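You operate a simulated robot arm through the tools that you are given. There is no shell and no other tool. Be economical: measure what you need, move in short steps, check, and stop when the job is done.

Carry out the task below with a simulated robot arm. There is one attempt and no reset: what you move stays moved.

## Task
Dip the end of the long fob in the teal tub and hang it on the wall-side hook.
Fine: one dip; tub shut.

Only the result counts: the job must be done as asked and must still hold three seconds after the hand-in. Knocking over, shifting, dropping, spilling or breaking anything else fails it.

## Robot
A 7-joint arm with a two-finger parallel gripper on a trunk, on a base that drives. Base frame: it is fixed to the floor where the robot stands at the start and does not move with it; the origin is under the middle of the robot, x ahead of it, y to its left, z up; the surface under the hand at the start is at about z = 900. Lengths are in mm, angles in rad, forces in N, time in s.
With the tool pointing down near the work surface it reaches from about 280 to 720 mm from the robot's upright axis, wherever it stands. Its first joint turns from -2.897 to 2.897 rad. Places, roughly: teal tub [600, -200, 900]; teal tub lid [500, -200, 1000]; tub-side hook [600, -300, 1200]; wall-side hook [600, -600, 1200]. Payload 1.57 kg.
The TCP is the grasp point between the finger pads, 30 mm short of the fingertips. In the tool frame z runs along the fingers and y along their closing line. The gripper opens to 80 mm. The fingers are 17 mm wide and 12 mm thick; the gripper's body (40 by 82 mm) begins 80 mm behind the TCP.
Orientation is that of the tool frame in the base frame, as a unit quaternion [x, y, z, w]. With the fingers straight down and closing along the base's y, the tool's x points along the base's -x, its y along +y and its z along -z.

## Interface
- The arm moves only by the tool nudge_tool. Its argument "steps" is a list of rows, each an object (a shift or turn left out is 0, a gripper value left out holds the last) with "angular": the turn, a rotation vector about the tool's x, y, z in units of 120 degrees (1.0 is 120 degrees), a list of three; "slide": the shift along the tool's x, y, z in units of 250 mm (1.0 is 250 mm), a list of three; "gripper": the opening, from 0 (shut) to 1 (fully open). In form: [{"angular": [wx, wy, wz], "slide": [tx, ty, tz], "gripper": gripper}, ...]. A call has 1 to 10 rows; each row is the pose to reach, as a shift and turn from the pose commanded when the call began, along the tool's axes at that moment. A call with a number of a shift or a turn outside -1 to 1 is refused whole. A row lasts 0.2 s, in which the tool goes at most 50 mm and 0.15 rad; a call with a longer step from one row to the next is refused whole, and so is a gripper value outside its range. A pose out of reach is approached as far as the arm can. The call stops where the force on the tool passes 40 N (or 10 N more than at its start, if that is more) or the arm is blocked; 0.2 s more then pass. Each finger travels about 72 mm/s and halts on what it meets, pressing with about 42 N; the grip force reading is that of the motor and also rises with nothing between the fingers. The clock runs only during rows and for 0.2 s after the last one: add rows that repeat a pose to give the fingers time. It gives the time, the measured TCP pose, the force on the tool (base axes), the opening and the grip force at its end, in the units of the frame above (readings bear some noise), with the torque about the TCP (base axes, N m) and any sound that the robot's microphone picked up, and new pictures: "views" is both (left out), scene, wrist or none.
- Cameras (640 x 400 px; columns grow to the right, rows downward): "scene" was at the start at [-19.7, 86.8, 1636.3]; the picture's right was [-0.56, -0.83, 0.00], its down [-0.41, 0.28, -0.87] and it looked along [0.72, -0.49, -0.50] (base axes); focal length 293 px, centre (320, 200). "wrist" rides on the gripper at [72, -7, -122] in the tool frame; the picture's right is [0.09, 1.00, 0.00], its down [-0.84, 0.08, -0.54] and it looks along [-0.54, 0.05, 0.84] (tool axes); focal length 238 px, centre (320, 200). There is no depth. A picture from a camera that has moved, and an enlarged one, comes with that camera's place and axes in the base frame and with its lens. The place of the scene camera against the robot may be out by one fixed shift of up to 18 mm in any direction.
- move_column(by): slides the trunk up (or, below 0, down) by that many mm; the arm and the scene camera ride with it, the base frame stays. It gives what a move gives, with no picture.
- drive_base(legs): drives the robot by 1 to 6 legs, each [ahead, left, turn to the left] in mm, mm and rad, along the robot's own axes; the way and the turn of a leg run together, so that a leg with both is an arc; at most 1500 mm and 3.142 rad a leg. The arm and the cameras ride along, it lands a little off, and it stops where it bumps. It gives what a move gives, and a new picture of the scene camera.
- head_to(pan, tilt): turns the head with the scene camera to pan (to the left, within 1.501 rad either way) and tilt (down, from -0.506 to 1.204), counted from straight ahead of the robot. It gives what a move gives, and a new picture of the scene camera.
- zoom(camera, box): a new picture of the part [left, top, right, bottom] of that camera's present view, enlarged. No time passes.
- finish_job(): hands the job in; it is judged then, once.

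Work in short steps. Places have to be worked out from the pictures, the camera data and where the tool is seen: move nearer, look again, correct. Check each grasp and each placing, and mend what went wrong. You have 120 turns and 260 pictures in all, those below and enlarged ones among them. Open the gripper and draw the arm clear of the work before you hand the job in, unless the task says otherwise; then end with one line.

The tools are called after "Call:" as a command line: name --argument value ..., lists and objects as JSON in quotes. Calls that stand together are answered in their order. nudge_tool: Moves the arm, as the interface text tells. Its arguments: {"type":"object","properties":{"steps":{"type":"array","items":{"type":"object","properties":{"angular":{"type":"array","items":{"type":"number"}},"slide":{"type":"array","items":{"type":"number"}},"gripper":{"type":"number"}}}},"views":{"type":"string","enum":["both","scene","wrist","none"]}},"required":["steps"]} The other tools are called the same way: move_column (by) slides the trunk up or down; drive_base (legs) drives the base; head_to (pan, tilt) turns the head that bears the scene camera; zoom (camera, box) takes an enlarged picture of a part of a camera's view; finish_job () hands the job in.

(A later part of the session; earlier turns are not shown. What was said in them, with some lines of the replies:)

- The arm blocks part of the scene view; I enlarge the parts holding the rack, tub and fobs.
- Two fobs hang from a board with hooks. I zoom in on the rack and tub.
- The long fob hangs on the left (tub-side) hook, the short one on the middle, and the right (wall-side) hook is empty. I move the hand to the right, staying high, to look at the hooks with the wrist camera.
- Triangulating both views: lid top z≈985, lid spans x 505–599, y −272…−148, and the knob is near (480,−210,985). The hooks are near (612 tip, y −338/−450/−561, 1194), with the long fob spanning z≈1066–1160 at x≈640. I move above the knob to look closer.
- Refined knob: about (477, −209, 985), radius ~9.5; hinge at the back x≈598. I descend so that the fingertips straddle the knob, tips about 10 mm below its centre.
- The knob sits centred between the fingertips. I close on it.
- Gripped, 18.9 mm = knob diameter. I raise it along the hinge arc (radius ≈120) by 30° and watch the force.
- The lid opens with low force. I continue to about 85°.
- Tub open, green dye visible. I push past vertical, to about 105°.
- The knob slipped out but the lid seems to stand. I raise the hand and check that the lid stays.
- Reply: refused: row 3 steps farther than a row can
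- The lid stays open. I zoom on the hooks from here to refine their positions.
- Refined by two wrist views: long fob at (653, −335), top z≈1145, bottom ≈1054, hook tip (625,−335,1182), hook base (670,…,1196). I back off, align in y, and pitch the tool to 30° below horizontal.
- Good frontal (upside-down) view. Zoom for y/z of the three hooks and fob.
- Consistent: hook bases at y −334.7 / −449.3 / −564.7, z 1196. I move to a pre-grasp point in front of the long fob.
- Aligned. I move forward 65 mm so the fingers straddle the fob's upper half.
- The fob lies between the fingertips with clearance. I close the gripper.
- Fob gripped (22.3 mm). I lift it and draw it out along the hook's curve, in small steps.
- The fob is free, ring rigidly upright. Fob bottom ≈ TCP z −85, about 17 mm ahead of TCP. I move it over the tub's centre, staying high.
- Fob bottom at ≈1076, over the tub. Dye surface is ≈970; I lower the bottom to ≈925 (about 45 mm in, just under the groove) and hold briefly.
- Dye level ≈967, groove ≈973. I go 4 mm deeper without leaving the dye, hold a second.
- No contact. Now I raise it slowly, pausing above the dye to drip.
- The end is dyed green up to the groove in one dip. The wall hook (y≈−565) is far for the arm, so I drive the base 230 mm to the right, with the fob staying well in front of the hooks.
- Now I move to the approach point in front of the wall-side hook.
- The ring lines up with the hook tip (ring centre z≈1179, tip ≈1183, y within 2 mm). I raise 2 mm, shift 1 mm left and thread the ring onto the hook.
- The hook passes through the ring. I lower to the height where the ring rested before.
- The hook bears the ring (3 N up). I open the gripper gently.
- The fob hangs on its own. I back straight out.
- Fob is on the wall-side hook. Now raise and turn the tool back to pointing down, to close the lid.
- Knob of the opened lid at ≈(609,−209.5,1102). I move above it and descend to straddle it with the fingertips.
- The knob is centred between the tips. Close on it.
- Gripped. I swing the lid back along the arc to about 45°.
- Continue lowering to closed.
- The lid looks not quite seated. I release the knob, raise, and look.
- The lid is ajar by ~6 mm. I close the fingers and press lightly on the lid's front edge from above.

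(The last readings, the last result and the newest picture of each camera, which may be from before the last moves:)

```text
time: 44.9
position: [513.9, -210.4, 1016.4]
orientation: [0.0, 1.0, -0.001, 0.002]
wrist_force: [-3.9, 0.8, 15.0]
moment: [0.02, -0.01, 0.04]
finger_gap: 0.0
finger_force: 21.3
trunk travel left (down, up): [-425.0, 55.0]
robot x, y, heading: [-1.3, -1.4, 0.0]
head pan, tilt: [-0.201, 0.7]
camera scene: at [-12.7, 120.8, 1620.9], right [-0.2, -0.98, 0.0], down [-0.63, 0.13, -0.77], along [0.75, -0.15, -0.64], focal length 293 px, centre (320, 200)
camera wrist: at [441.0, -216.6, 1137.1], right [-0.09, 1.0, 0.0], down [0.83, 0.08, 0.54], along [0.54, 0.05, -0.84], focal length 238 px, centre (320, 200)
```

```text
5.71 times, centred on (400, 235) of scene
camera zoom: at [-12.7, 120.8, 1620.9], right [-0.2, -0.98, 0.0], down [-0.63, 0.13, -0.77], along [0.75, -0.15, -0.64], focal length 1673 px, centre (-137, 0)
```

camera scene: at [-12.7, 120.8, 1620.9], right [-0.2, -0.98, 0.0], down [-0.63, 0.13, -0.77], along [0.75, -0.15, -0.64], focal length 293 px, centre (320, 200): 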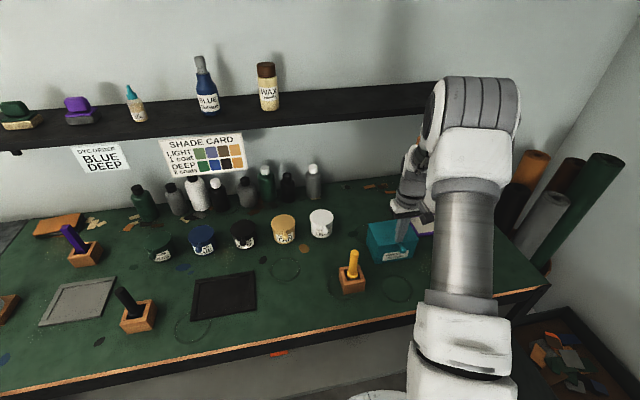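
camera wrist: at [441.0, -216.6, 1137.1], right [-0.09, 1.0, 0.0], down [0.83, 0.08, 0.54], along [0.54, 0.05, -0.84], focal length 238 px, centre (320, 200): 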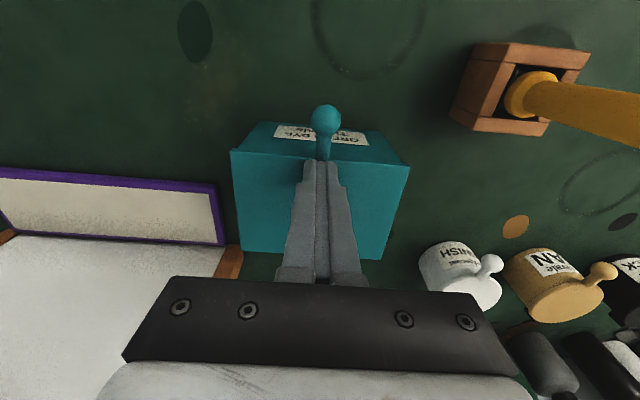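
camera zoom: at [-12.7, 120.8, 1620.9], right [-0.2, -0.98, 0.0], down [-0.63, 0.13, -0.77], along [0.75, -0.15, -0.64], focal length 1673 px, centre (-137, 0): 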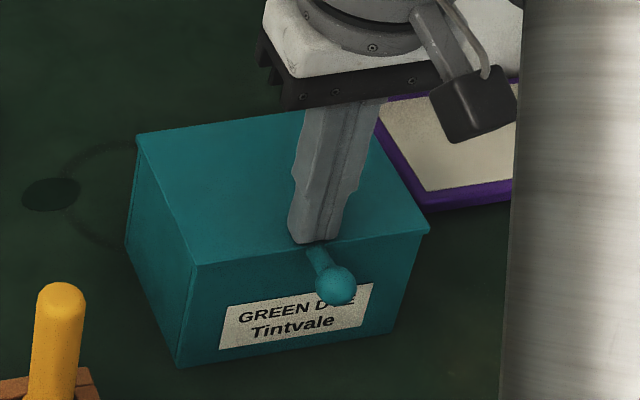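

The lid is now flush, matching its starting outline. I lift off, open the gripper and draw back, then check everything.

Call:
nudge_tool --steps '[{"slide": [0, 0, -0.15]}, {"slide": [0, 0, -0.34]}, {"slide": [0, 0, -0.53]}, {"slide": [0, 0, -0.72], "gripper": 0.6}, {"slide": [0.14, 0, -0.84], "gripper": 0.6}, {"slide": [0.3, 0, -0.9], "gripper": 0.6}, {"slide": [0.46, 0, -0.9], "gripper": 0.6}]' --views "both"

Call:
zoom --camera "wrist" --box '[240, 80, 400, 200]'

Call:
head_to --pan -0.3 --tilt 0.6

```text
time: 46.5
position: [397.8, -210.2, 1239.3]
orientation: [0.0, 1.0, 0.0, 0.0]
wrist_force: [0.0, 0.5, 0.0]
moment: [0.01, -0.02, 0.02]
finger_gap: 47.8
finger_force: 0.1
trunk travel left (down, up): [-425.0, 55.0]
robot x, y, heading: [-3.3, 2.4, -0.005]
head pan, tilt: [-0.201, 0.7]
camera scene: at [-11.6, 120.3, 1620.6], right [-0.2, -0.98, 0.0], down [-0.63, 0.13, -0.77], along [0.75, -0.15, -0.64], focal length 293 px, centre (320, 200)
camera wrist: at [326.2, -216.8, 1360.3], right [-0.09, 1.0, 0.0], down [0.84, 0.08, 0.54], along [0.54, 0.05, -0.84], focal length 238 px, centre (320, 200)
```

scene: 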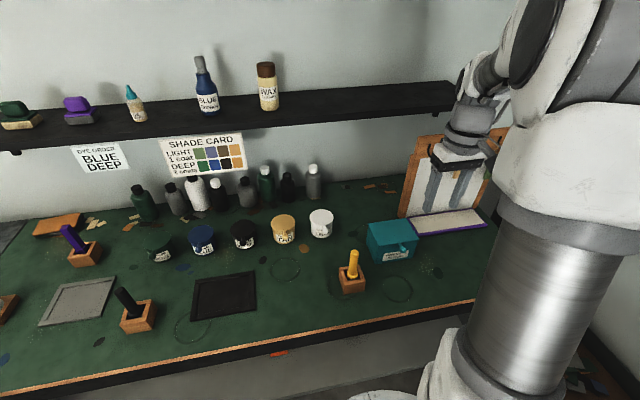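
wrist: 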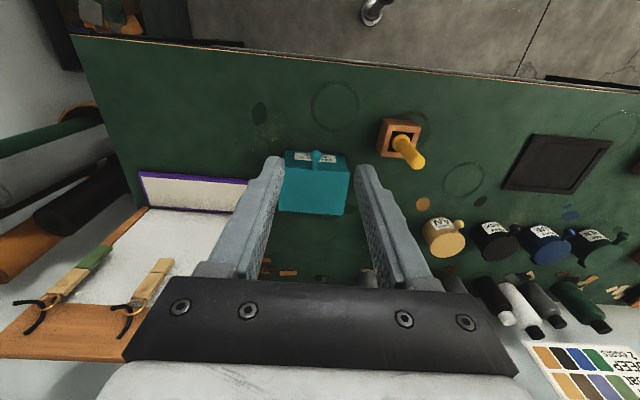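

```text
3.33 times, centred on (320, 140) of wrist
camera zoom: at [326.2, -216.8, 1360.3], right [-0.09, 1.0, 0.0], down [0.84, 0.08, 0.54], along [0.54, 0.05, -0.84], focal length 794 px, centre (320, 400)
```

zoom: 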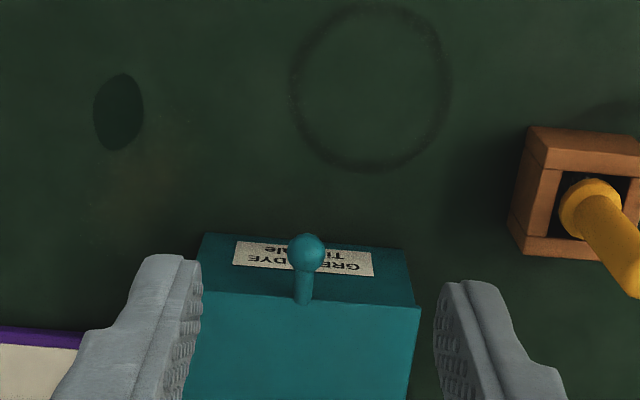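

```text
time: 47.2
position: [398.5, -211.4, 1240.0]
orientation: [-0.001, 1.0, 0.0, 0.0]
wrist_force: [0.1, 0.2, 0.1]
moment: [0.0, -0.01, -0.02]
finger_gap: 47.9
finger_force: 0.0
trunk travel left (down, up): [-425.0, 55.0]
robot x, y, heading: [0.1, 3.1, -0.001]
head pan, tilt: [-0.3, 0.6]
camera scene: at [-10.1, 111.1, 1629.2], right [-0.3, -0.96, 0.0], down [-0.54, 0.17, -0.82], along [0.79, -0.24, -0.57], focal length 293 px, centre (320, 200)
```

scene: 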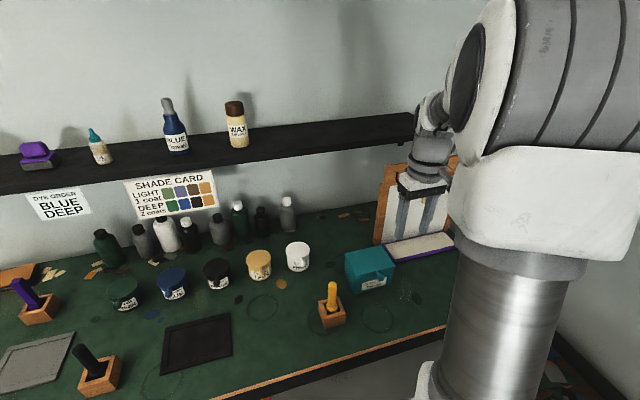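

The lid is shut, the dyed fob hangs on the wall-side hook and the short fob is unmoved. The gripper is open and clear, so I hand in.

Call:
finish_job

```text
The job is handed in.
```

I dipped the end of the long fob once in the teal tub and hung it on the wall-side hook. The tub lid is shut, and the short fob and everything else are where they were; I've handed the job in.
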